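You operate a simulated robot arm through the tools that you are given. There is no shell and no other tool. Be economical: measure what you need, move in short steps, check, and stop when the job is done.

Carry out the task below with a simulated two-armed robot. There is one attempt and no reset: what you move stays moved.

## Task
Pick up the black wheel chock from the top of the grey bench with one hand, pass it to the other hand and put it on the top of the drying board.

It is judged by the outcome, as a careful person would: the job done as asked, and still so three seconds after it is handed in. It fails if anything else is knocked over, pushed out of place, dropped, spilled or broken.

## Robot
Two 7-joint arms with two-finger parallel grippers on one trunk, on a base that drives. Base frame: it is fixed to the floor where the robot stands at the start and does not move with it; the origin is under the middle of the robot, x ahead of it, y to its left, z up; the surface under the hand at the start is at about z = 0.76. Units: m, rad, N and s.
The left shoulder is at the start at [0.052, 0.101, 1.06], the right one opposite. With the tool pointing down near the work surface each hand reaches from about 0.22 to 0.54 m from the robot's upright axis, wherever it stands, measured 20 degrees to its own side. Places, roughly: top of the drying board [-0.4, -2.2, 0.9]. Payload 2.4 kg a hand.
Tool frame (each hand has its own): the origin (TCP) lies between the finger pads and is the grasp point; the fingertips stand 0.024 m ahead of it; z points along the fingers, y is the line along which they close. Largest opening 0.068 m; finger width 0.017, thickness 0.01; the body of the gripper, 0.04 by 0.07 m, starts 0.041 m behind the TCP.
Orientation is told as [roll, pitch, yaw] about the base's x, y, z axes, in that order, counted from this pose: with the fingers straight down and closing along the base's y, the tool's x points along the base's -x, its y along +y and its z along -z.

## Interface
- The arms move only by the tool apply_moves. It takes "left_targets", "right_targets" or both (then of equal length, played together; a hand with none holds still); each is a list of rows, each a list of 7 numbers: the turn, a rotation vector about the tool's x, y, z in rad, then the shift along the tool's x, y, z in mm, then the gripper command, from -1 (fully open) to 1 (shut), values between in proportion. In form: [[rx, ry, rz, dx, dy, dz, fingers], ...]. A call has 1 to 10 rows; each row shifts and turns the commanded pose from where the row before left it, along the tool's axes as they then stand. Rows are played at 5 a second. More than 0.05 m and 0.15 rad between two rows, or a gripper value outside its range, and nothing of the call is played. Where a pose cannot be reached the arm comes as near as it can. A force on the tool above 40 N (or 10 N above the force at the start of the call, whichever is more), or a blocked arm, ends the call early, and 0.2 s more pass. The fingers move at their own pace (about 0.072 m/s each) and stop on an object; they squeeze with about 32 N. The grip force told is the motor's: it shows also when the fingers shut on nothing. Time passes only in rows, and 0.2 s behind the last, so rows that do not move let the fingers close. The reply holds the time, the measured pose of the TCP, the force on the tool along the base axes, the opening and the grip force, in the units named above and with some noise, with the torque about the TCP (base axes, N m) and any sound that the robot's microphone picked up.
- Cameras (640 x 400 px; columns grow to the right, rows downward): "scene" is now at [0.1368, -0.0018, 1.2218]; the picture's right is [-0.03, -1.00, 0.00], its down [-0.50, 0.02, -0.87] and it looks along [0.87, -0.03, -0.50] (base axes); focal length 284 px, centre (320, 200). "left" rides on the left gripper at [0.084, -0.011, -0.075] in its tool frame; the picture's right is [0.13, 0.99, 0.00], its down [-0.60, 0.08, -0.79] and it looks along [-0.79, 0.10, 0.61] (tool axes); focal length 251 px, centre (320, 200). "right" rides on the right gripper at [0.084, 0.011, -0.075] in its tool frame; the picture's right is [-0.13, 0.99, 0.00], its down [-0.60, -0.08, -0.79] and it looks along [-0.79, -0.10, 0.61] (tool axes); focal length 251 px, centre (320, 200). There is no depth. A picture from a camera that has moved, and an enlarged one, comes with that camera's place and axes in the base frame and with its lens. The place of the scene camera against the robot may be out by one fixed shift of up to 0.012 m in any direction.
- grab_frame(camera): a new picture of that camera. The clock stands still meanwhile.
- slide_trunk(by): slides the trunk up (or, below 0, down) by that many m; the arms and the scene camera ride with it, the base frame stays. It gives what a move gives, with no picture.
- drive_base(legs): drives the robot by 1 to 6 legs, each [ahead, left, turn to the left] in m, m and rad, along the robot's own axes; the way and the turn of a leg run together, so that a leg with both is an arc; at most 1.5 m and 3.142 rad a leg. The arms and the cameras ride along, it lands a little off, and it stops where it bumps. It gives what a move gives.
- head_to(pan, tilt): turns the head with the scene camera to pan (to the left, within 1.501 rad either way) and tilt (down, from -0.506 to 1.204), counted from straight ahead of the robot. It gives what a move gives.
- inspect(camera, box): a new picture of the part [left, top, right, bottom] of that camera's present view, enlarged. The clock stands still meanwhile.
- finish_job(): hands the job in; it is judged then, once.

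Go step by step. Nothing tells you exact positions but the pictures and the camera data: compare them with the known pose of the tool, close in by small moves and look again before you grip or let go. The budget is 120 turns and 108 pictures, counting those below and the enlarged ones. Unless the task says otherwise, let go and move clear before handing in, and close with one line.

The tools are called as a command line: name --argument value ..., lists and objects as JSON in quotes. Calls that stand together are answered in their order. apply_moves: Moves the arms, as the interface text tells. Its arguments: {"type":"object","properties":{"left_targets":{"type":"array","items":{"type":"array","items":{"type":"number"}}},"right_targets":{"type":"array","items":{"type":"array","items":{"type":"number"}}}},"required":[]} The other tools are called the same way: slide_trunk (by) slides the trunk up or down; drive_base (legs) drives the base; head_to (pan, tilt) turns the head that bears the scene camera; grab_frame (camera) takes a picture; inspect (camera, box) takes an enlarged picture of a part of a camera's view; finish_job () hands the job in.

At the start:

```text
time_s: 0.0
left_ee_pos: [0.4163, 0.164, 1.0804]
left_ee_rot: [0.001, 0.001, 0.003]
left_wrist_force: [-0.1, -0.2, 0.5]
left_ft_torque: [0.01, 0.02, -0.01]
left_width: 0.0681
left_grip_force: 0.1
right_ee_pos: [0.3902, -0.2277, 0.9807]
right_ee_rot: [0.0, 0.001, -0.001]
right_wrist_force: [0.8, 0.2, 0.3]
right_ft_torque: [-0.02, -0.01, 0.03]
right_width: 0.0679
right_grip_force: 0.1
trunk travel left (down, up): [-0.275, 0.574]
robot x, y, heading: [0.0042, 0.0016, -0.003]
head pan, tilt: [-0.03, 0.522]
```

scene: 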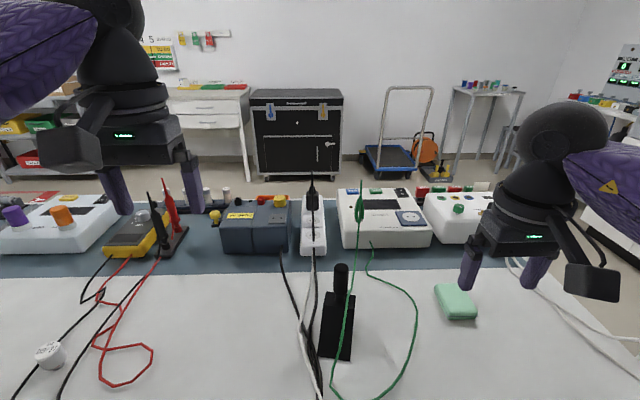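
right: 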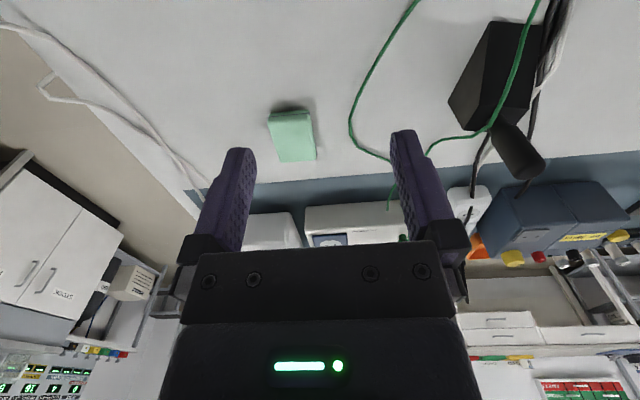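
left: 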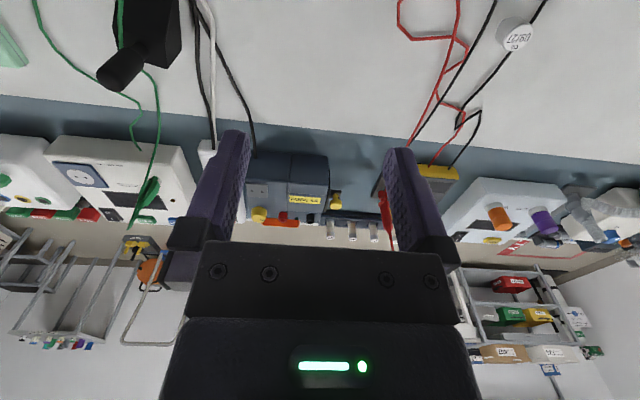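

The black wedge with an upright handle in front of me appears to be the wheel chock. I'll take enlarged views from several cameras.

inspect --camera "scene" --box '[260, 240, 420, 400]'

inspect --camera "right" --box '[400, 0, 600, 200]'

inspect --camera "left" --box '[40, 0, 240, 140]'

```text
2.50 times, centred on (340, 320) of scene
camera zoom: at [0.1368, -0.0018, 1.2218], right [-0.03, -1.0, 0.0], down [-0.5, 0.02, -0.87], along [0.87, -0.03, -0.5], focal length 709 px, centre (270, -100)
```

zoom: 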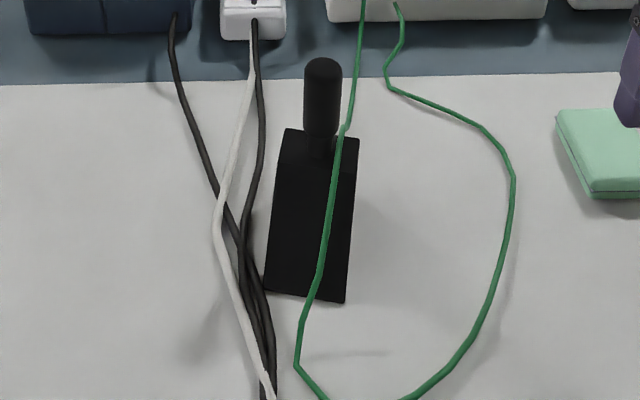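

```text
2.00 times, centred on (500, 100) of right
camera zoom: at [0.3077, -0.2165, 1.0557], right [0.13, 0.99, 0.0], down [0.6, -0.08, 0.79], along [0.79, -0.1, -0.61], focal length 503 px, centre (-40, 400)
```

zoom: 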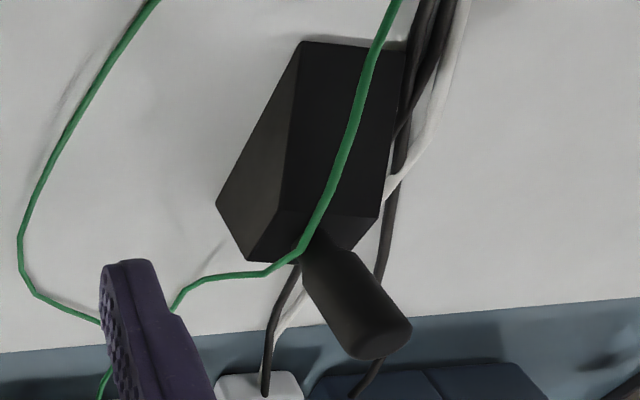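

```text
2.86 times, centred on (140, 70) of left
camera zoom: at [0.3324, 0.1517, 1.1537], right [-0.13, 0.99, 0.0], down [0.6, 0.08, 0.79], along [0.79, 0.1, -0.61], focal length 718 px, centre (834, 571)
```

zoom: 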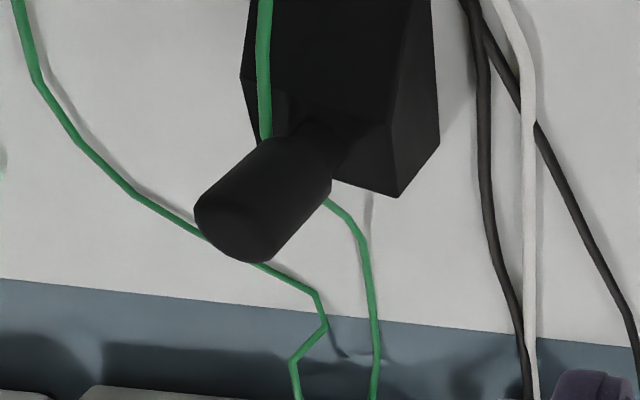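

The chock is a block about 54 mm wide with an upright handle near [0.487, -0.047], which runs from about z 0.82 to 0.895. A green lead passes over or near it. Next I'll look at the destination.

head_to --pan -1.5 --tilt 0.25

grab_frame --camera "scene"

```text
time_s: 1.6
left_ee_pos: [0.4174, 0.1634, 1.0807]
left_ee_rot: [0.002, 0.0, 0.003]
left_wrist_force: [0.1, 0.0, -0.1]
left_ft_torque: [-0.03, -0.02, -0.03]
left_width: 0.0678
left_grip_force: 0.1
right_ee_pos: [0.3894, -0.2273, 0.9796]
right_ee_rot: [0.0, -0.001, 0.0]
right_wrist_force: [-0.3, -1.1, 0.3]
right_ft_torque: [0.0, 0.01, -0.01]
right_width: 0.068
right_grip_force: 0.0
trunk travel left (down, up): [-0.275, 0.574]
robot x, y, heading: [-0.0008, 0.0008, -0.004]
head pan, tilt: [-1.499, 0.25]
```

```text
101 pictures are left
camera scene: at [0.053, -0.0922, 1.247], right [-1.0, -0.07, 0.0], down [-0.02, 0.25, -0.97], along [0.07, -0.97, -0.25], focal length 284 px, centre (320, 200)
```

scene: 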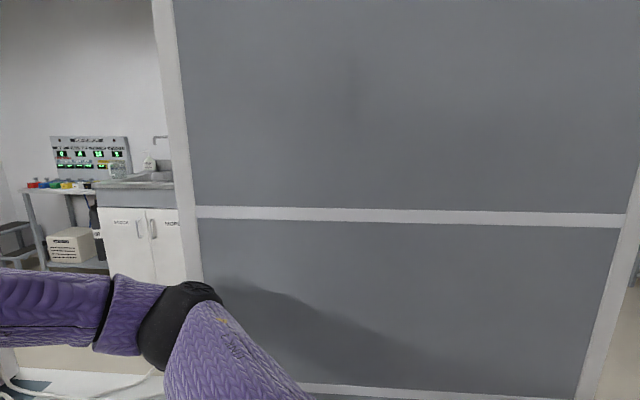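

A large screen stands between me and the drying board, so I'll have to drive around it later. To pick up the chock I'll use the right hand from above, closing along x to avoid the lead beside the handle. The left hand will then take the lower handle. I'll yaw the right hand first and point the head forward.

apply_moves --right_targets '[[0, 0, -0.15, 0, 0, 0, -1], [0, 0, -0.15, 0, 0, 0, -1], [0, 0, -0.15, 0, 0, 0, -1], [0, 0, -0.15, 0, 0, 0, -1], [0, 0, -0.15, 0, 0, 0, -1], [0, 0, -0.15, 0, 0, 0, -1], [0, 0, -0.15, 0, 0, 0, -1], [0, 0, -0.15, 0, 0, 0, -1], [0, 0, -0.15, 0, 0, 0, -1], [0, 0, -0.15, 0, 0, 0, -1]]'

head_to --pan -0.1 --tilt 0.8

grab_frame --camera "scene"

grab_frame --camera "right"

```text
time_s: 3.8
left_ee_pos: [0.4178, 0.1629, 1.0807]
left_ee_rot: [0.001, 0.0, 0.002]
left_wrist_force: [0.7, -0.2, 0.2]
left_ft_torque: [-0.03, -0.03, 0.0]
left_width: 0.068
left_grip_force: 0.1
right_ee_pos: [0.3387, -0.1946, 0.9612]
right_ee_rot: [-0.004, 0.002, 0.845]
right_wrist_force: [-0.2, -0.1, 1.1]
right_ft_torque: [0.01, -0.04, 0.03]
right_width: 0.068
right_grip_force: 0.1
right hand out of reach, approached as far as the arm can: row 5, 6, 7, 8, 9, 10
trunk travel left (down, up): [-0.275, 0.574]
robot x, y, heading: [-0.0028, -0.0023, -0.004]
head pan, tilt: [-1.499, 0.25]
```

```text
time_s: 5.3
left_ee_pos: [0.4173, 0.1637, 1.0806]
left_ee_rot: [0.0, 0.0, 0.003]
left_wrist_force: [0.2, -1.3, 0.2]
left_ft_torque: [0.03, 0.01, 0.0]
left_width: 0.0678
left_grip_force: 0.1
right_ee_pos: [0.3391, -0.195, 0.9621]
right_ee_rot: [-0.002, 0.0, 0.844]
right_wrist_force: [-0.3, -0.5, -0.1]
right_ft_torque: [0.01, 0.0, -0.02]
right_width: 0.068
right_grip_force: 0.0
trunk travel left (down, up): [-0.275, 0.574]
robot x, y, heading: [-0.0012, -0.0012, 0.001]
head pan, tilt: [-0.099, 0.799]
```

```text
100 pictures are left
camera scene: at [0.1266, -0.0071, 1.1979], right [-0.1, -0.99, 0.0], down [-0.71, 0.07, -0.7], along [0.69, -0.07, -0.72], focal length 284 px, centre (320, 200)
```

scene: 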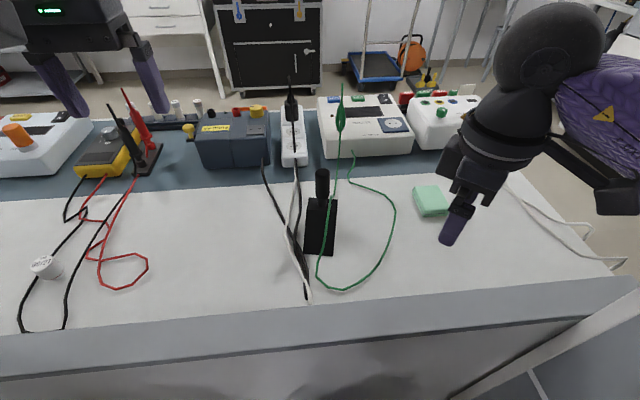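

```text
99 pictures are left
camera right: at [0.2772, -0.2501, 1.0368], right [-0.66, 0.75, 0.0], down [0.46, 0.4, 0.79], along [0.6, 0.52, -0.61], focal length 251 px, centre (320, 200)
```

right: 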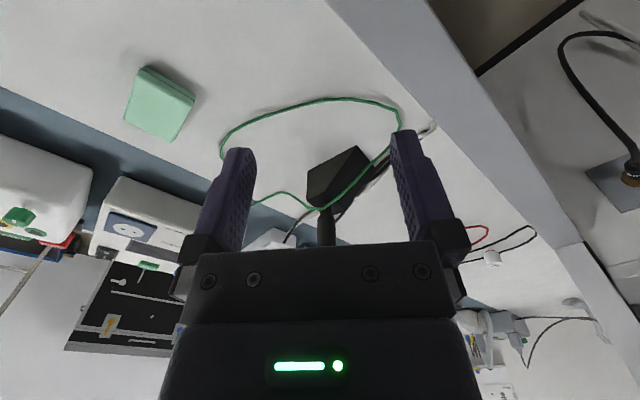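

At this spot the right wrist can't yaw past about +0.85. I'll pick at yaw 0, closing along y and shallow so the fingertips stay above the lead, then yaw to +45° for the pass. I'm turning the hand back now.

apply_moves --right_targets '[[0, 0, 0.14, 0, 0, 0, -1], [0, 0, 0.14, 0, 0, 0, -1], [0, 0, 0.14, 0, 0, 0, -1], [0, 0, 0.14, 0, 0, 0, -1], [0, 0, 0.14, 0, 0, 0, -1], [0, 0, 0.14, 0, 0, 0, -1]]'

inspect --camera "scene" --box '[270, 110, 430, 310]'

```text
time_s: 6.7
left_ee_pos: [0.4176, 0.1634, 1.0797]
left_ee_rot: [0.001, -0.002, 0.002]
left_wrist_force: [-0.6, -0.1, -0.7]
left_ft_torque: [0.02, -0.02, 0.0]
left_width: 0.0682
left_grip_force: 0.0
right_ee_pos: [0.3398, -0.1945, 0.9624]
right_ee_rot: [-0.002, 0.0, 0.001]
right_wrist_force: [0.8, 0.3, -0.3]
right_ft_torque: [-0.02, -0.02, 0.01]
right_width: 0.068
right_grip_force: 0.1
trunk travel left (down, up): [-0.275, 0.574]
robot x, y, heading: [0.0018, -0.0017, 0.002]
head pan, tilt: [-0.099, 0.799]
```

```text
2.00 times, centred on (350, 210) of scene
camera zoom: at [0.1266, -0.007, 1.1979], right [-0.1, -1.0, 0.0], down [-0.71, 0.07, -0.7], along [0.69, -0.07, -0.72], focal length 567 px, centre (260, 180)
```

zoom: 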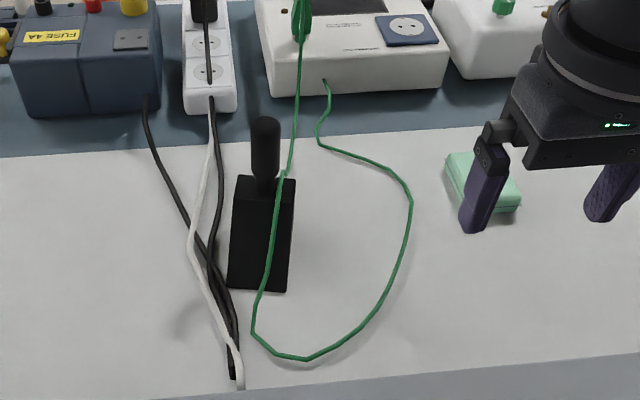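

The green lead drapes over the chock to the right of the handle, so after gripping I'll lift about 2 cm and slide left out from under it. First I'll move the left hand aside and bring the right hand level with the handle.

apply_moves --right_targets '[[0, 0, 0, -15, 37, -2, -1], [0, 0, 0, -15, 37, -2, -1], [0, 0, 0, -15, 37, -2, -1], [0, 0, 0, -15, 37, -2, -1], [0, 0, 0, 0, 0, 0, -1]]' --left_targets '[[0, 0, 0, 10, 30, 0, -1], [0, 0, 0, 10, 30, 0, -1], [0, 0, 0, 10, 30, 0, -1], [0, 0, 0, 10, 20, 0, -1], [0, 0, 0, 0, 0, 0, -1]]'

grab_frame --camera "right"

inspect --camera "scene" --box '[220, 100, 420, 300]'

```text
time_s: 7.9
left_ee_pos: [0.3751, 0.2742, 1.0808]
left_ee_rot: [-0.001, 0.001, 0.001]
left_wrist_force: [-0.2, 0.5, 0.3]
left_ft_torque: [-0.01, 0.01, -0.02]
left_width: 0.0681
left_grip_force: 0.0
right_ee_pos: [0.3994, -0.0474, 0.97]
right_ee_rot: [-0.002, 0.001, 0.004]
right_wrist_force: [0.8, 0.2, 0.1]
right_ft_torque: [0.02, 0.01, -0.01]
right_width: 0.0682
right_grip_force: 0.1
trunk travel left (down, up): [-0.275, 0.574]
robot x, y, heading: [0.0013, 0.0001, 0.001]
head pan, tilt: [-0.099, 0.799]
```

```text
97 pictures are left
camera right: at [0.3168, -0.0352, 1.0448], right [0.12, 0.99, 0.0], down [0.6, -0.07, 0.79], along [0.79, -0.1, -0.61], focal length 251 px, centre (320, 200)
```

right: 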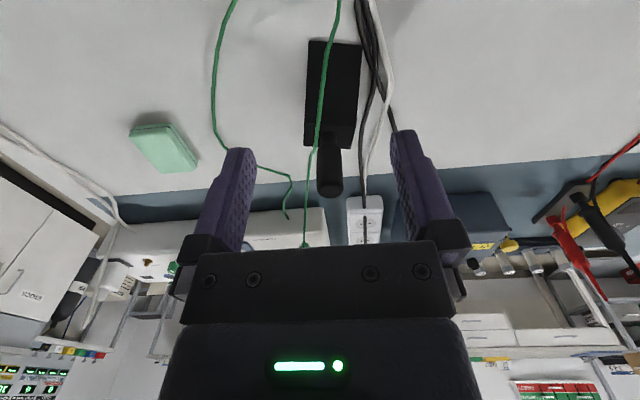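

```text
2.00 times, centred on (320, 200) of scene
camera zoom: at [0.1266, -0.0068, 1.1979], right [-0.1, -0.99, 0.0], down [-0.71, 0.07, -0.7], along [0.69, -0.07, -0.72], focal length 567 px, centre (320, 200)
```

zoom: 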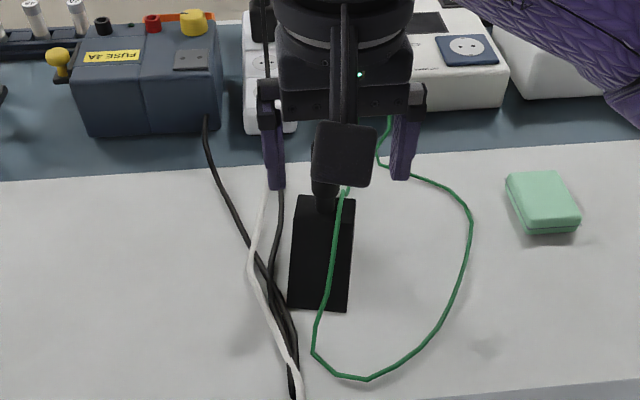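

The handle axis is at about (0.494, -0.049), and the lead beside it is near z 0.84. I'm moving above the handle.

apply_moves --right_targets '[[0, 0, 0, -31, -1, 0, -1], [0, 0, 0, -31, -1, 0, -1], [0, 0, 0, -32, 0, 0, -1], [0, 0, 0, 0, 0, 30, -1], [0, 0, 0, 0, 0, 0, -1]]'

grab_frame --camera "right"

grab_frame --camera "left"

inspect --camera "scene" --box '[240, 120, 400, 280]'

```text
time_s: 9.1
left_ee_pos: [0.3743, 0.2728, 1.0802]
left_ee_rot: [0.0, 0.0, 0.003]
left_wrist_force: [0.4, -0.5, -0.3]
left_ft_torque: [-0.01, 0.02, 0.0]
left_width: 0.0681
left_grip_force: 0.2
right_ee_pos: [0.4935, -0.0463, 0.9383]
right_ee_rot: [-0.002, -0.001, 0.007]
right_wrist_force: [0.5, -0.2, 0.1]
right_ft_torque: [0.0, 0.0, 0.01]
right_width: 0.0681
right_grip_force: 0.1
trunk travel left (down, up): [-0.275, 0.574]
robot x, y, heading: [0.0003, -0.0012, -0.001]
head pan, tilt: [-0.099, 0.799]
```

```text
95 pictures are left
camera right: at [0.4114, -0.0356, 1.0141], right [0.12, 0.99, 0.0], down [0.6, -0.07, 0.79], along [0.79, -0.1, -0.61], focal length 251 px, centre (320, 200)
```

right: 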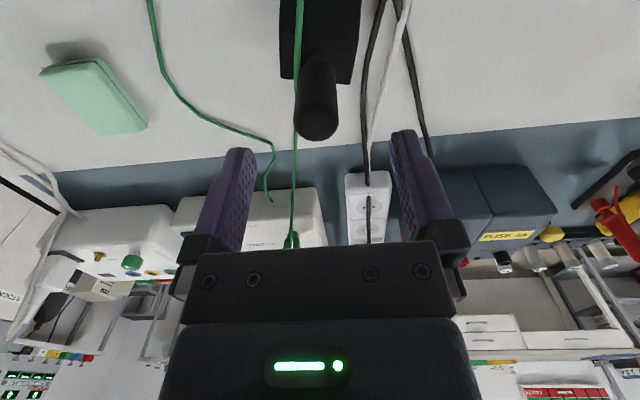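

```text
94 pictures are left
camera left: at [0.2905, 0.2603, 1.1534], right [-0.13, 0.99, 0.0], down [0.6, 0.08, 0.79], along [0.79, 0.1, -0.61], focal length 251 px, centre (320, 200)
```

left: 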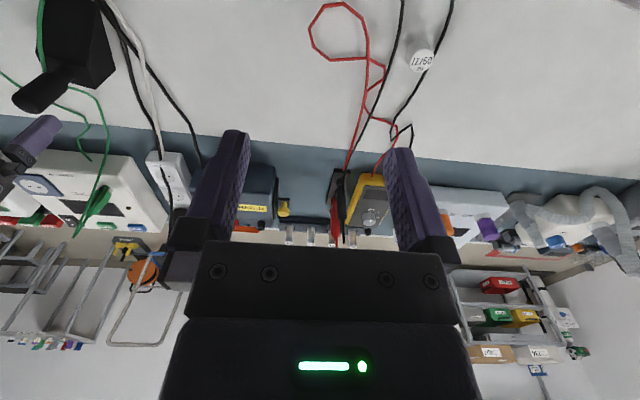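

```text
2.50 times, centred on (320, 200) of scene
camera zoom: at [0.1267, -0.0072, 1.1979], right [-0.1, -1.0, 0.0], down [-0.71, 0.07, -0.7], along [0.69, -0.07, -0.72], focal length 709 px, centre (320, 200)
```

zoom: 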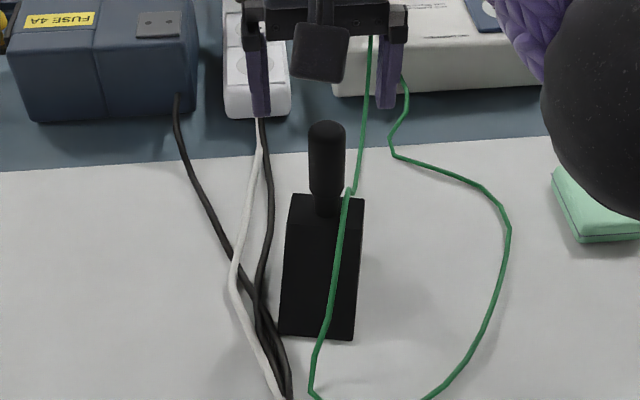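

The handle is at (0.498, -0.049) with its top near z 0.893. I'm descending to z ≈ 0.889 so the tips stay above the lead, then I'll look.

apply_moves --right_targets '[[0, 0, 0, -4.5, -2.7, 0, -1], [0, 0, 0, 0, 0, 25, -1], [0, 0, 0, 0, 0, 24, -1], [0, 0, 0, 0, 0, 0, -1]]'

inspect --camera "scene" --box '[260, 120, 400, 260]'

inspect --camera "right" --box '[180, 0, 480, 240]'

inspect --camera "left" --box '[0, 0, 200, 140]'

```text
time_s: 10.1
left_ee_pos: [0.3754, 0.2727, 1.0801]
left_ee_rot: [0.0, 0.0, 0.001]
left_wrist_force: [0.5, -0.2, -0.3]
left_ft_torque: [-0.03, 0.01, 0.0]
left_width: 0.0681
left_grip_force: 0.1
right_ee_pos: [0.4975, -0.0492, 0.8886]
right_ee_rot: [-0.001, 0.0, 0.006]
right_wrist_force: [0.2, -0.7, 0.7]
right_ft_torque: [0.01, 0.03, -0.04]
right_width: 0.0682
right_grip_force: 0.0
trunk travel left (down, up): [-0.275, 0.574]
robot x, y, heading: [-0.0005, 0.0003, -0.0]
head pan, tilt: [-0.099, 0.799]
```

```text
2.86 times, centred on (330, 190) of scene
camera zoom: at [0.1266, -0.0069, 1.1979], right [-0.1, -1.0, 0.0], down [-0.71, 0.07, -0.7], along [0.69, -0.07, -0.72], focal length 811 px, centre (291, 229)
```

zoom: 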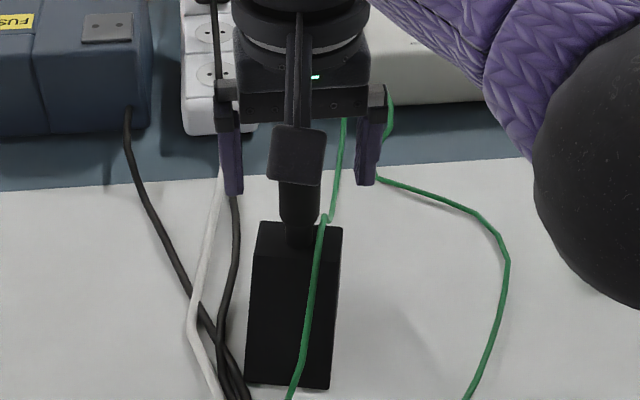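

```text
1.67 times, centred on (330, 120) of right
camera zoom: at [0.4142, -0.038, 0.9642], right [0.12, 0.99, 0.0], down [0.6, -0.07, 0.79], along [0.79, -0.1, -0.61], focal length 419 px, centre (303, 333)
```

zoom: 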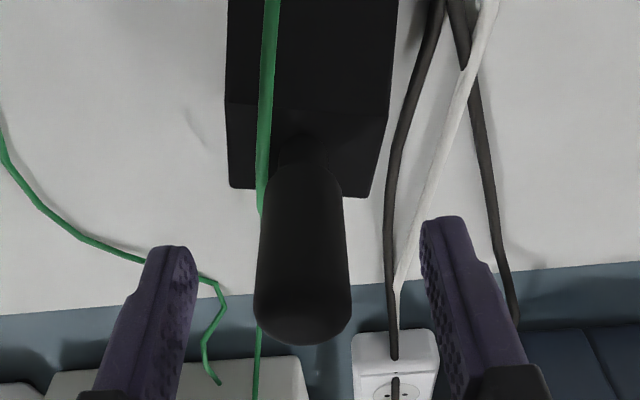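

```text
2.86 times, centred on (100, 70) of left
camera zoom: at [0.2904, 0.2606, 1.1534], right [-0.13, 0.99, 0.0], down [0.6, 0.08, 0.79], along [0.79, 0.1, -0.61], focal length 718 px, centre (949, 571)
```

zoom: 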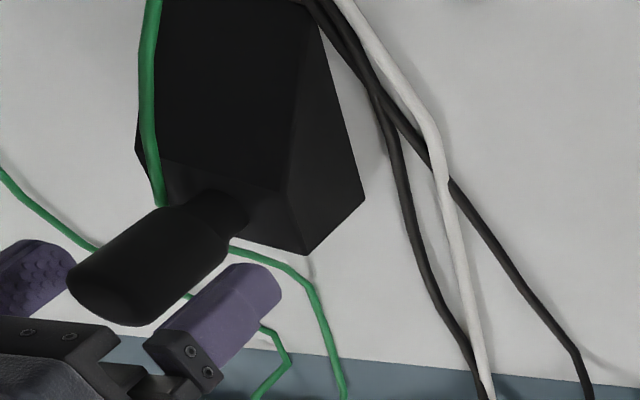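

The handle sits between the fingers and the lead runs below the tips. I'm closing the right hand.

apply_moves --right_targets '[[0, 0, 0, 0, 0, 0, 0], [0, 0, 0, 0, 0, 0, 1], [0, 0, 0, 0, 0, 0, 1], [0, 0, 0, 0, 0, 0, 1], [0, 0, 0, 0, 0, 0, 1]]'

inspect --camera "left" --box '[0, 0, 200, 140]'

inspect --camera "right" --box '[180, 0, 480, 240]'

```text
time_s: 11.3
left_ee_pos: [0.3746, 0.272, 1.0802]
left_ee_rot: [-0.001, 0.001, 0.0]
left_wrist_force: [0.2, -0.3, 1.0]
left_ft_torque: [-0.01, -0.01, -0.04]
left_width: 0.068
left_grip_force: 0.0
right_ee_pos: [0.496, -0.0471, 0.889]
right_ee_rot: [-0.001, 0.0, 0.006]
right_wrist_force: [0.1, 1.5, -0.3]
right_ft_torque: [0.22, -0.01, 0.07]
right_width: 0.0248
right_grip_force: 31.9
trunk travel left (down, up): [-0.275, 0.574]
robot x, y, heading: [0.0034, -0.001, -0.002]
head pan, tilt: [-0.099, 0.799]
```

```text
2.86 times, centred on (100, 70) of left
camera zoom: at [0.2904, 0.2607, 1.1533], right [-0.13, 0.99, 0.0], down [0.6, 0.08, 0.79], along [0.79, 0.1, -0.61], focal length 718 px, centre (949, 571)
```

zoom: 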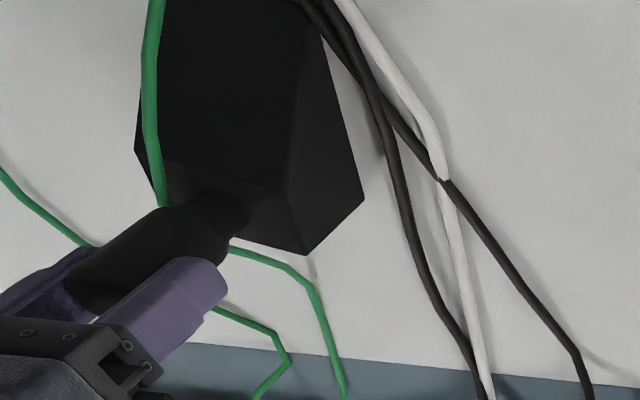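

```text
1.67 times, centred on (330, 120) of right
camera zoom: at [0.4142, -0.0378, 0.9644], right [0.12, 0.99, 0.0], down [0.6, -0.07, 0.79], along [0.79, -0.1, -0.61], focal length 419 px, centre (303, 333)
```

zoom: 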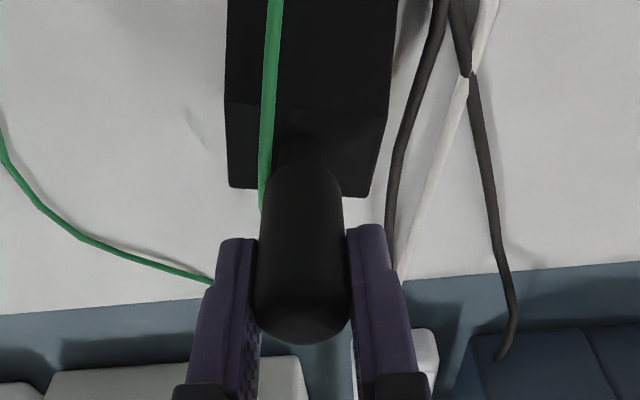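

It's gripped at 24.8 mm. I'm lifting 10 mm to check the weight and how the lead behaves.

apply_moves --right_targets '[[0, 0, 0, 0, 0, -4, 1], [0, 0, 0, 0, 0, -4, 1], [0, 0, 0, 0, 0, -4, 1], [0, 0, 0, 0, 0, 0, 1]]'

inspect --camera "scene" --box '[240, 80, 440, 300]'

inspect --camera "right" --box '[180, 0, 480, 240]'

```text
time_s: 12.3
left_ee_pos: [0.3742, 0.2718, 1.0802]
left_ee_rot: [0.002, 0.0, 0.002]
left_wrist_force: [0.2, -0.1, 0.1]
left_ft_torque: [0.03, 0.01, -0.02]
left_width: 0.0681
left_grip_force: 0.1
right_ee_pos: [0.4975, -0.0507, 0.9022]
right_ee_rot: [-0.002, 0.001, 0.005]
right_wrist_force: [0.2, 0.2, -3.4]
right_ft_torque: [0.0, -0.05, 0.04]
right_width: 0.025
right_grip_force: 32.0
trunk travel left (down, up): [-0.275, 0.574]
robot x, y, heading: [0.0002, 0.0014, -0.002]
head pan, tilt: [-0.099, 0.799]
```

```text
1.82 times, centred on (340, 190) of scene
camera zoom: at [0.1268, -0.0069, 1.1979], right [-0.1, -1.0, 0.0], down [-0.71, 0.07, -0.7], along [0.69, -0.07, -0.72], focal length 516 px, centre (284, 218)
```

zoom: 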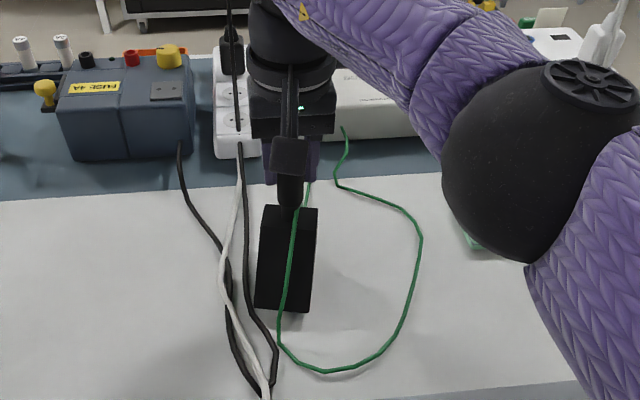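

```text
1.67 times, centred on (330, 120) of right
camera zoom: at [0.4147, -0.0392, 0.9769], right [0.12, 0.99, 0.0], down [0.6, -0.07, 0.79], along [0.79, -0.1, -0.61], focal length 419 px, centre (303, 333)
```

zoom: 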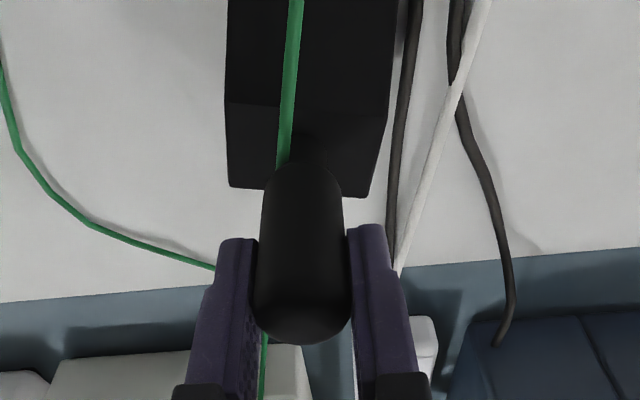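

The chock weighs about 0.35 kg and the cables are flexible and move. I'm raising it a bit more and sliding left slowly to draw it out from under the green lead.

apply_moves --right_targets '[[0, 0, 0, 0, 0, -6, 1], [0, 0, 0, 0, 4, -6, 1], [0, 0, 0, 0, 10, 0, 1], [0, 0, 0, 0, 10, 0, 1], [0, 0, 0, 0, 10, 0, 1], [0, 0, 0, 0, 10, 0, 1], [0, 0, 0, 0, 0, 0, 1]]'

inspect --camera "scene" --box '[220, 80, 440, 320]'

grab_frame --camera "right"

```text
time_s: 13.9
left_ee_pos: [0.374, 0.2727, 1.0799]
left_ee_rot: [0.001, 0.0, 0.004]
left_wrist_force: [-0.1, -0.1, -0.4]
left_ft_torque: [0.03, 0.0, -0.01]
left_width: 0.0681
left_grip_force: 0.1
right_ee_pos: [0.4894, -0.011, 0.9134]
right_ee_rot: [-0.001, 0.0, 0.005]
right_wrist_force: [0.4, -0.9, -2.9]
right_ft_torque: [-0.02, -0.09, 0.0]
right_width: 0.0248
right_grip_force: 31.6
right hand out of reach, approached as far as the arm can: row 5
trunk travel left (down, up): [-0.275, 0.574]
robot x, y, heading: [-0.0041, -0.0015, -0.001]
head pan, tilt: [-0.099, 0.799]
```

```text
1.67 times, centred on (330, 200) of scene
camera zoom: at [0.1268, -0.0068, 1.1979], right [-0.1, -1.0, 0.0], down [-0.71, 0.07, -0.7], along [0.69, -0.07, -0.72], focal length 473 px, centre (303, 200)
```

zoom: 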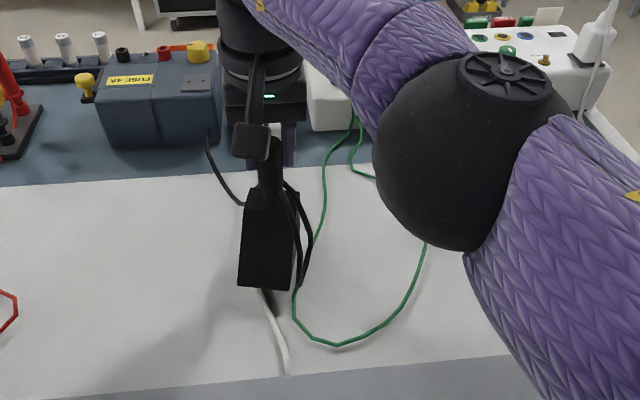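

```text
84 pictures are left
camera right: at [0.406, 0.0012, 0.9883], right [0.12, 0.99, 0.0], down [0.6, -0.07, 0.79], along [0.79, -0.1, -0.61], focal length 251 px, centre (320, 200)
```

right: 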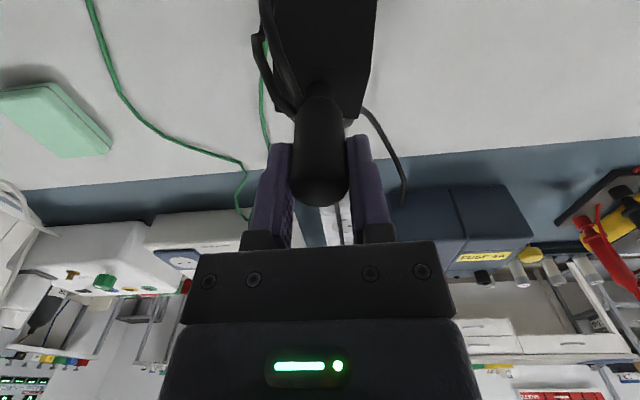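

The green lead has slipped off, but a black cable now seems to lie over the chock. I'll look closer.

inspect --camera "scene" --box '[280, 130, 360, 250]'

inspect --camera "right" --box '[220, 0, 420, 160]'

grab_frame --camera "left"

```text
3.33 times, centred on (320, 190) of scene
camera zoom: at [0.1268, -0.0068, 1.1979], right [-0.1, -1.0, 0.0], down [-0.71, 0.07, -0.7], along [0.69, -0.07, -0.72], focal length 946 px, centre (320, 233)
```

zoom: 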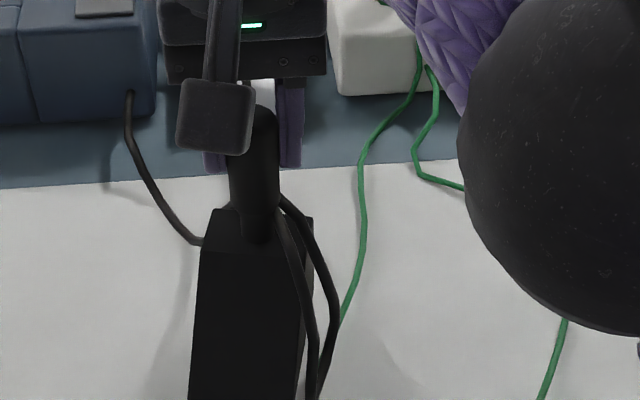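

```text
2.50 times, centred on (320, 80) of right
camera zoom: at [0.406, 0.0012, 0.9883], right [0.12, 0.99, 0.0], down [0.6, -0.07, 0.79], along [0.79, -0.1, -0.61], focal length 629 px, centre (320, 500)
```

zoom: 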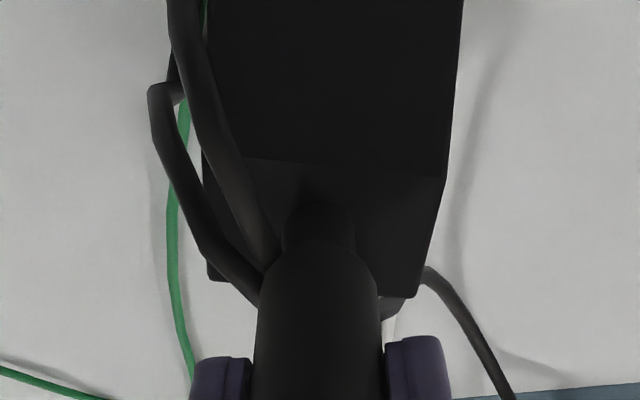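

```text
81 pictures are left
camera left: at [0.2906, 0.2607, 1.1533], right [-0.13, 0.99, 0.0], down [0.6, 0.08, 0.79], along [0.79, 0.1, -0.61], focal length 251 px, centre (320, 200)
```

left: 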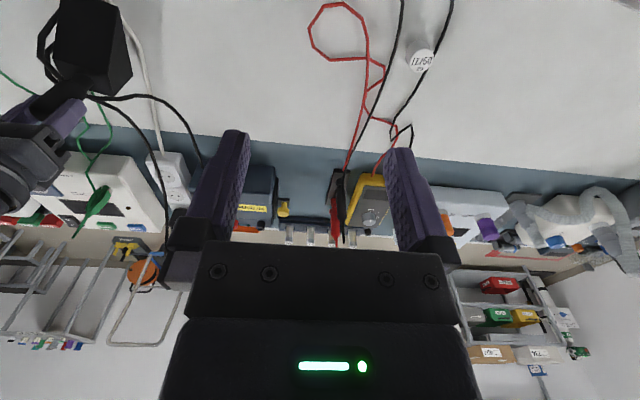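

Two black cables wrap the chock's far-right corner: they run behind the heel, past the right of the handle and then toward me. Moving the chock nearer and to the left should draw it away from them, so I'll do that in small steps.

apply_moves --right_targets '[[0, 0, 0, 8, 5, 0, 1], [0, 0, 0, 8, 5, 0, 1], [0, 0, 0, 8, 5, 0, 1], [0, 0, 0, 8, 5, 0, 1], [0, 0, 0, 0, 0, 0, 1], [0, 0, 0, 0, 0, 0, 1]]'

inspect --camera "scene" --box '[220, 80, 420, 320]'

inspect --camera "right" --box '[180, 0, 480, 200]'

```text
time_s: 15.3
left_ee_pos: [0.3748, 0.2721, 1.079]
left_ee_rot: [-0.001, 0.001, 0.001]
left_wrist_force: [0.1, -0.3, 0.3]
left_ft_torque: [0.0, 0.02, -0.05]
left_width: 0.0678
left_grip_force: 0.0
right_ee_pos: [0.4582, 0.0098, 0.9137]
right_ee_rot: [-0.001, 0.001, 0.005]
right_wrist_force: [-0.8, 0.2, -3.4]
right_ft_torque: [0.02, -0.03, -0.03]
right_width: 0.025
right_grip_force: 32.4
trunk travel left (down, up): [-0.275, 0.574]
robot x, y, heading: [-0.0001, 0.0002, 0.005]
head pan, tilt: [-0.099, 0.799]
```

```text
1.67 times, centred on (320, 200) of scene
camera zoom: at [0.1268, -0.0069, 1.1979], right [-0.1, -1.0, 0.0], down [-0.71, 0.07, -0.7], along [0.69, -0.07, -0.72], focal length 473 px, centre (320, 200)
```

zoom: 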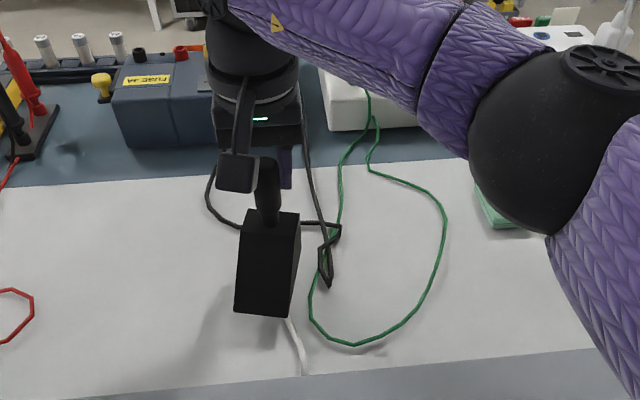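

```text
2.00 times, centred on (330, 100) of right
camera zoom: at [0.3765, 0.0214, 0.9884], right [0.12, 0.99, 0.0], down [0.6, -0.07, 0.79], along [0.79, -0.1, -0.61], focal length 503 px, centre (300, 400)
```

zoom: 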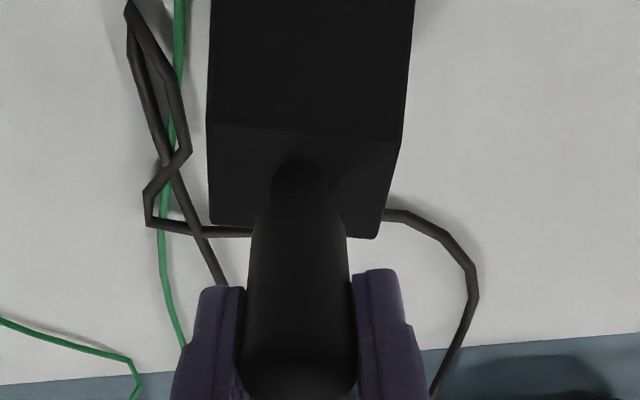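

The chock is clear of both black cables. I'm lifting it straight up.

apply_moves --right_targets '[[0, 0, 0, 3, 0, -15, 1], [0, 0, 0, 3, 0, -15, 1], [0, 0, 0, 3, 0, -20, 1], [0, 0, 0, 3, 0, -20, 1], [0, 0, 0, 0, 0, -20, 1], [0, 0, 0, 0, 0, -20, 1], [0, 0, 0, 0, 0, 0, 1]]'

grab_frame --camera "scene"

grab_frame --camera "left"

```text
time_s: 16.9
left_ee_pos: [0.3757, 0.2738, 1.0811]
left_ee_rot: [-0.001, 0.001, 0.001]
left_wrist_force: [0.2, 0.4, 0.0]
left_ft_torque: [0.02, 0.01, -0.03]
left_width: 0.0679
left_grip_force: 0.0
right_ee_pos: [0.4464, 0.0093, 1.0238]
right_ee_rot: [-0.001, -0.001, 0.004]
right_wrist_force: [-0.5, 0.3, -3.9]
right_ft_torque: [-0.03, -0.04, -0.02]
right_width: 0.0249
right_grip_force: 31.9
trunk travel left (down, up): [-0.275, 0.574]
robot x, y, heading: [0.0025, -0.0007, 0.002]
head pan, tilt: [-0.099, 0.799]
```

```text
78 pictures are left
camera scene: at [0.1268, -0.0068, 1.1979], right [-0.1, -1.0, 0.0], down [-0.71, 0.07, -0.7], along [0.69, -0.07, -0.72], focal length 284 px, centre (320, 200)
```

scene: 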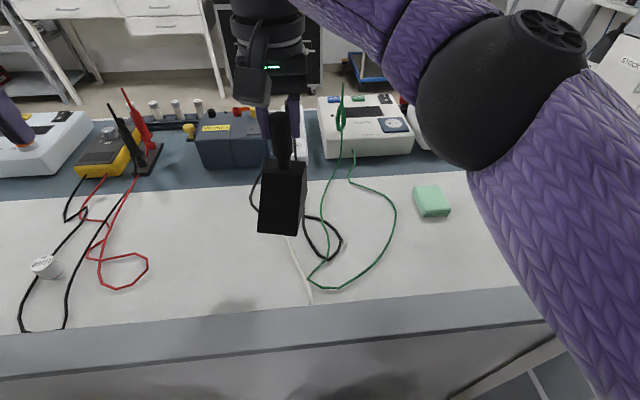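

```text
77 pictures are left
camera left: at [0.2905, 0.2606, 1.1533], right [-0.13, 0.99, 0.0], down [0.6, 0.08, 0.79], along [0.79, 0.1, -0.61], focal length 251 px, centre (320, 200)
```

left: 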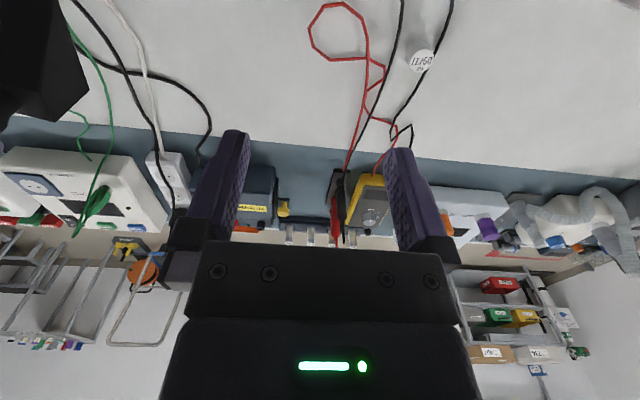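

The chock is held clear with the bench things intact. I'm bringing it back a little and yawing the right hand toward +0.6 for the handover.

apply_moves --right_targets '[[0, 0, 0, 10, -5, 0, 1], [0, 0, 0, 10, -5, 0, 1], [0, 0, -0.15, 0, 0, 0, 1], [0, 0, -0.15, 0, 0, 0, 1], [0, 0, -0.15, 0, 0, 0, 1], [0, 0, -0.15, 0, 0, 0, 1], [0, 0, 0, 0, 0, 0, 1]]' --left_targets '[[0, 0, 0.15, 0, 0, 0, -1], [0, 0, 0.15, 0, 0, 0, -1], [0, 0, 0.15, 0, 0, 0, -1], [0, 0, 0.15, 0, 0, 0, -1], [0, 0, 0.15, 0, 0, 0, -1], [0, 0, 0, 0, 0, 0, -1], [0, 0, 0, 0, 0, 0, -1]]'

```text
time_s: 17.7
left_ee_pos: [0.3782, 0.2726, 1.0804]
left_ee_rot: [-0.004, -0.009, -0.401]
left_wrist_force: [1.3, -2.5, -1.6]
left_ft_torque: [0.13, -0.04, 0.16]
left_width: 0.0681
left_grip_force: 0.0
right_ee_pos: [0.4254, -0.0003, 1.0244]
right_ee_rot: [-0.002, 0.0, 0.125]
right_wrist_force: [0.2, 0.2, -3.7]
right_ft_torque: [0.02, -0.07, 0.03]
right_width: 0.0247
right_grip_force: 31.9
trunk travel left (down, up): [-0.275, 0.574]
robot x, y, heading: [0.0049, 0.0027, 0.002]
head pan, tilt: [-0.099, 0.799]
stopped in row 4 (left hand): the force on the tool passed its limit at 82 N (the readings are from after the stop); the commanded pose is now the measured one
```

The left hand met a force spike while turning, so I'll look at it.

head_to --pan 0.5 --tilt 0.35

grab_frame --camera "scene"

grab_frame --camera "left"

```text
time_s: 18.7
left_ee_pos: [0.3792, 0.2733, 1.0811]
left_ee_rot: [-0.005, -0.009, -0.405]
left_wrist_force: [1.9, -3.5, -1.5]
left_ft_torque: [0.12, 0.0, 0.18]
left_width: 0.0681
left_grip_force: 0.0
right_ee_pos: [0.4255, 0.0, 1.0239]
right_ee_rot: [-0.003, 0.0, 0.124]
right_wrist_force: [0.7, -0.8, -3.3]
right_ft_torque: [-0.01, -0.03, 0.01]
right_width: 0.0249
right_grip_force: 31.9
trunk travel left (down, up): [-0.275, 0.574]
robot x, y, heading: [0.0007, -0.0005, -0.001]
head pan, tilt: [0.499, 0.351]
```

```text
76 pictures are left
camera scene: at [0.1283, 0.0456, 1.2374], right [0.48, -0.88, 0.0], down [-0.3, -0.16, -0.94], along [0.82, 0.45, -0.34], focal length 284 px, centre (320, 200)
```

scene: 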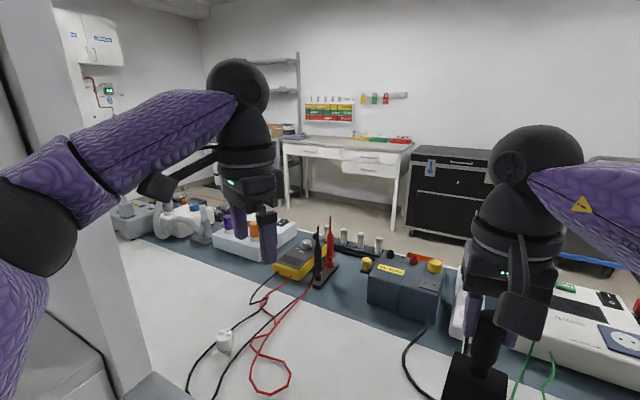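

```text
75 pictures are left
camera left: at [0.2951, 0.2947, 1.153], right [0.27, 0.96, 0.0], down [0.58, -0.16, 0.8], along [0.77, -0.22, -0.6], focal length 251 px, centre (320, 200)
```

left: 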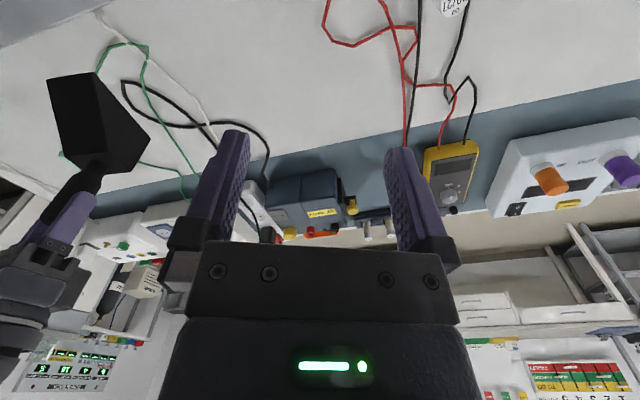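

The left elbow is near a white upright on the left, and it may have touched it. I'll look that way.

head_to --pan 1.3 --tilt 0.35

grab_frame --camera "scene"

```text
time_s: 19.9
left_ee_pos: [0.3776, 0.2736, 1.0804]
left_ee_rot: [-0.003, -0.008, -0.402]
left_wrist_force: [2.1, -3.0, -2.3]
left_ft_torque: [0.13, -0.02, 0.13]
left_width: 0.068
left_grip_force: 0.1
right_ee_pos: [0.426, -0.0006, 1.0225]
right_ee_rot: [-0.003, -0.001, 0.125]
right_wrist_force: [0.0, -0.5, -3.5]
right_ft_torque: [0.01, -0.1, 0.01]
right_width: 0.0248
right_grip_force: 32.2
trunk travel left (down, up): [-0.275, 0.574]
robot x, y, heading: [-0.0003, -0.0001, -0.003]
head pan, tilt: [1.3, 0.351]
```

```text
74 pictures are left
camera scene: at [0.0715, 0.0908, 1.2375], right [0.96, -0.27, 0.0], down [-0.09, -0.33, -0.94], along [0.25, 0.9, -0.34], focal length 284 px, centre (320, 200)
```

scene: 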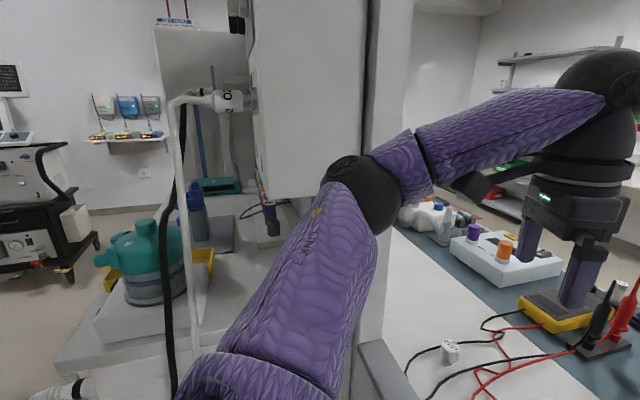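

The left elbow touched a tall fixture on the left. I'll undo the yaw, then back away from the bench to get room for the handover.

apply_moves --left_targets '[[0, 0, -0.1, 0, 0, 0, -1], [0, 0, -0.15, 0, -15, 0, -1], [0, 0, -0.15, 0, -15, 0, -1], [0, 0, 0, 0, -10, 0, -1], [0, 0, 0, 0, 0, 0, -1]]'

head_to --pan 1.5 --tilt 0.5

grab_frame --camera "scene"

head_to --pan -1.5 --tilt 0.6

grab_frame --camera "scene"

```text
time_s: 21.1
left_ee_pos: [0.3698, 0.2321, 1.0796]
left_ee_rot: [-0.008, -0.005, -0.002]
left_wrist_force: [-0.2, 0.0, -0.4]
left_ft_torque: [0.01, -0.02, 0.01]
left_width: 0.068
left_grip_force: 0.1
right_ee_pos: [0.4262, -0.0008, 1.0232]
right_ee_rot: [-0.002, 0.001, 0.124]
right_wrist_force: [0.9, 1.4, -2.8]
right_ft_torque: [0.03, -0.04, 0.01]
right_width: 0.0247
right_grip_force: 32.4
trunk travel left (down, up): [-0.275, 0.574]
robot x, y, heading: [0.0003, -0.0, 0.004]
head pan, tilt: [1.3, 0.351]
```

```text
time_s: 21.8
left_ee_pos: [0.3715, 0.2326, 1.0802]
left_ee_rot: [-0.008, -0.006, -0.003]
left_wrist_force: [0.0, -0.6, 0.8]
left_ft_torque: [-0.03, -0.02, 0.01]
left_width: 0.0679
left_grip_force: 0.2
right_ee_pos: [0.426, -0.0002, 1.0231]
right_ee_rot: [-0.001, -0.001, 0.124]
right_wrist_force: [0.5, -0.3, -2.7]
right_ft_torque: [0.01, -0.06, 0.01]
right_width: 0.0247
right_grip_force: 31.8
trunk travel left (down, up): [-0.275, 0.574]
robot x, y, heading: [-0.0015, 0.0007, 0.001]
head pan, tilt: [1.499, 0.499]
```

```text
73 pictures are left
camera scene: at [0.0531, 0.0919, 1.2239], right [1.0, -0.07, 0.0], down [-0.04, -0.48, -0.88], along [0.06, 0.88, -0.48], focal length 284 px, centre (320, 200)
```

scene: 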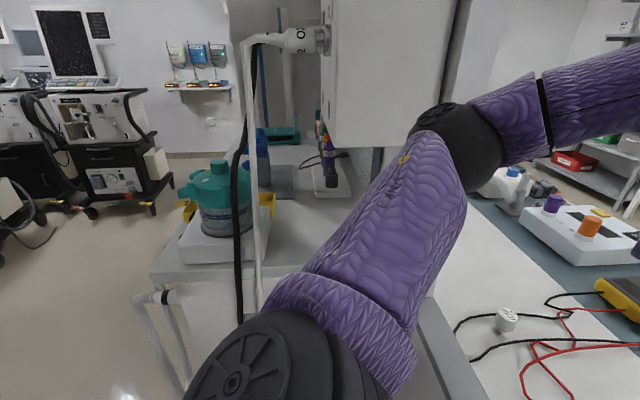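

```text
time_s: 24.4
left_ee_pos: [0.3715, 0.2321, 1.0792]
left_ee_rot: [-0.005, -0.007, -0.004]
left_wrist_force: [-0.5, 0.0, 0.2]
left_ft_torque: [0.01, -0.02, -0.01]
left_width: 0.068
left_grip_force: 0.1
right_ee_pos: [0.4262, 0.0003, 1.0239]
right_ee_rot: [-0.002, -0.002, 0.125]
right_wrist_force: [-1.0, -0.2, -3.6]
right_ft_torque: [0.02, -0.06, -0.04]
right_width: 0.0248
right_grip_force: 32.4
trunk travel left (down, up): [-0.275, 0.574]
robot x, y, heading: [0.0009, -0.0002, -0.002]
head pan, tilt: [-1.499, 0.6]
```

```text
72 pictures are left
camera scene: at [0.0529, -0.0871, 1.2148], right [-1.0, -0.07, 0.0], down [-0.04, 0.56, -0.83], along [0.06, -0.82, -0.56], focal length 284 px, centre (320, 200)
```

scene: 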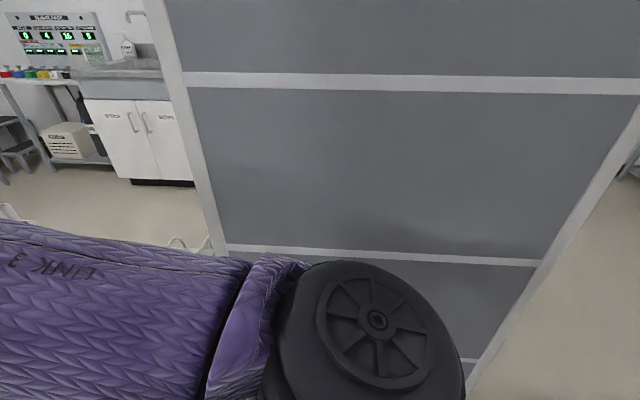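

The screen stands at about y = -0.63 and ends at x ≈ -0.48, and a pump table is on my left at y > 0.6. I'll back out 0.45 m with a slight right turn and look behind.

drive_base --legs '[[-0.45, 0, 0]]'

grab_frame --camera "scene"

head_to --pan 1.5 --tilt 0.5

grab_frame --camera "scene"

```text
time_s: 27.1
left_ee_pos: [-0.0872, 0.2337, 1.0808]
left_ee_rot: [-0.006, -0.008, 0.004]
left_wrist_force: [0.2, 0.2, -0.1]
left_ft_torque: [0.0, -0.01, -0.03]
left_width: 0.0681
left_grip_force: 0.0
right_ee_pos: [-0.0312, 0.002, 1.0226]
right_ee_rot: [-0.002, 0.001, 0.129]
right_wrist_force: [0.4, 0.2, -3.0]
right_ft_torque: [-0.01, -0.09, 0.01]
right_width: 0.0246
right_grip_force: 32.2
trunk travel left (down, up): [-0.275, 0.574]
robot x, y, heading: [-0.4553, -0.0021, 0.005]
head pan, tilt: [-1.499, 0.6]
```

```text
71 pictures are left
camera scene: at [-0.4034, -0.0882, 1.2148], right [-1.0, -0.08, 0.0], down [-0.04, 0.56, -0.83], along [0.06, -0.82, -0.56], focal length 284 px, centre (320, 200)
```

scene: 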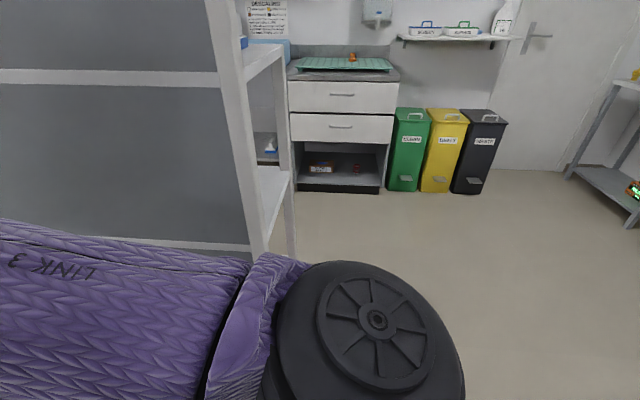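

```text
time_s: 29.7
left_ee_pos: [-0.0876, 0.2337, 1.0799]
left_ee_rot: [-0.007, -0.006, 0.005]
left_wrist_force: [-0.1, -0.6, 0.0]
left_ft_torque: [-0.03, -0.02, 0.01]
left_width: 0.0681
left_grip_force: 0.1
right_ee_pos: [-0.0306, 0.0014, 1.0237]
right_ee_rot: [-0.002, 0.001, 0.132]
right_wrist_force: [-0.2, 0.1, -3.0]
right_ft_torque: [0.01, -0.09, 0.0]
right_width: 0.0245
right_grip_force: 31.8
trunk travel left (down, up): [-0.275, 0.574]
robot x, y, heading: [-0.4565, -0.0024, 0.008]
head pan, tilt: [1.499, 0.499]
```

```text
70 pictures are left
camera scene: at [-0.4042, 0.0907, 1.2239], right [1.0, -0.07, 0.0], down [-0.03, -0.48, -0.88], along [0.06, 0.88, -0.48], focal length 284 px, centre (320, 200)
```

scene: 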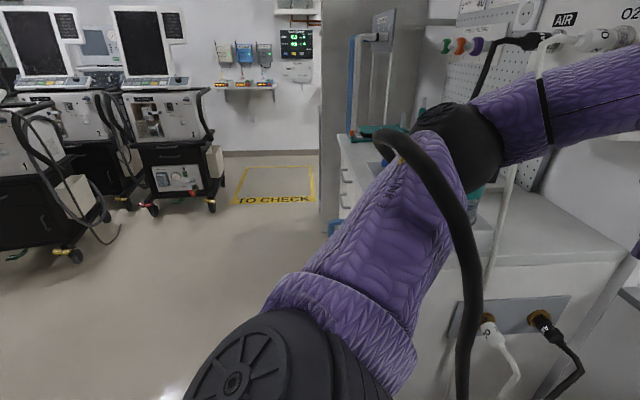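

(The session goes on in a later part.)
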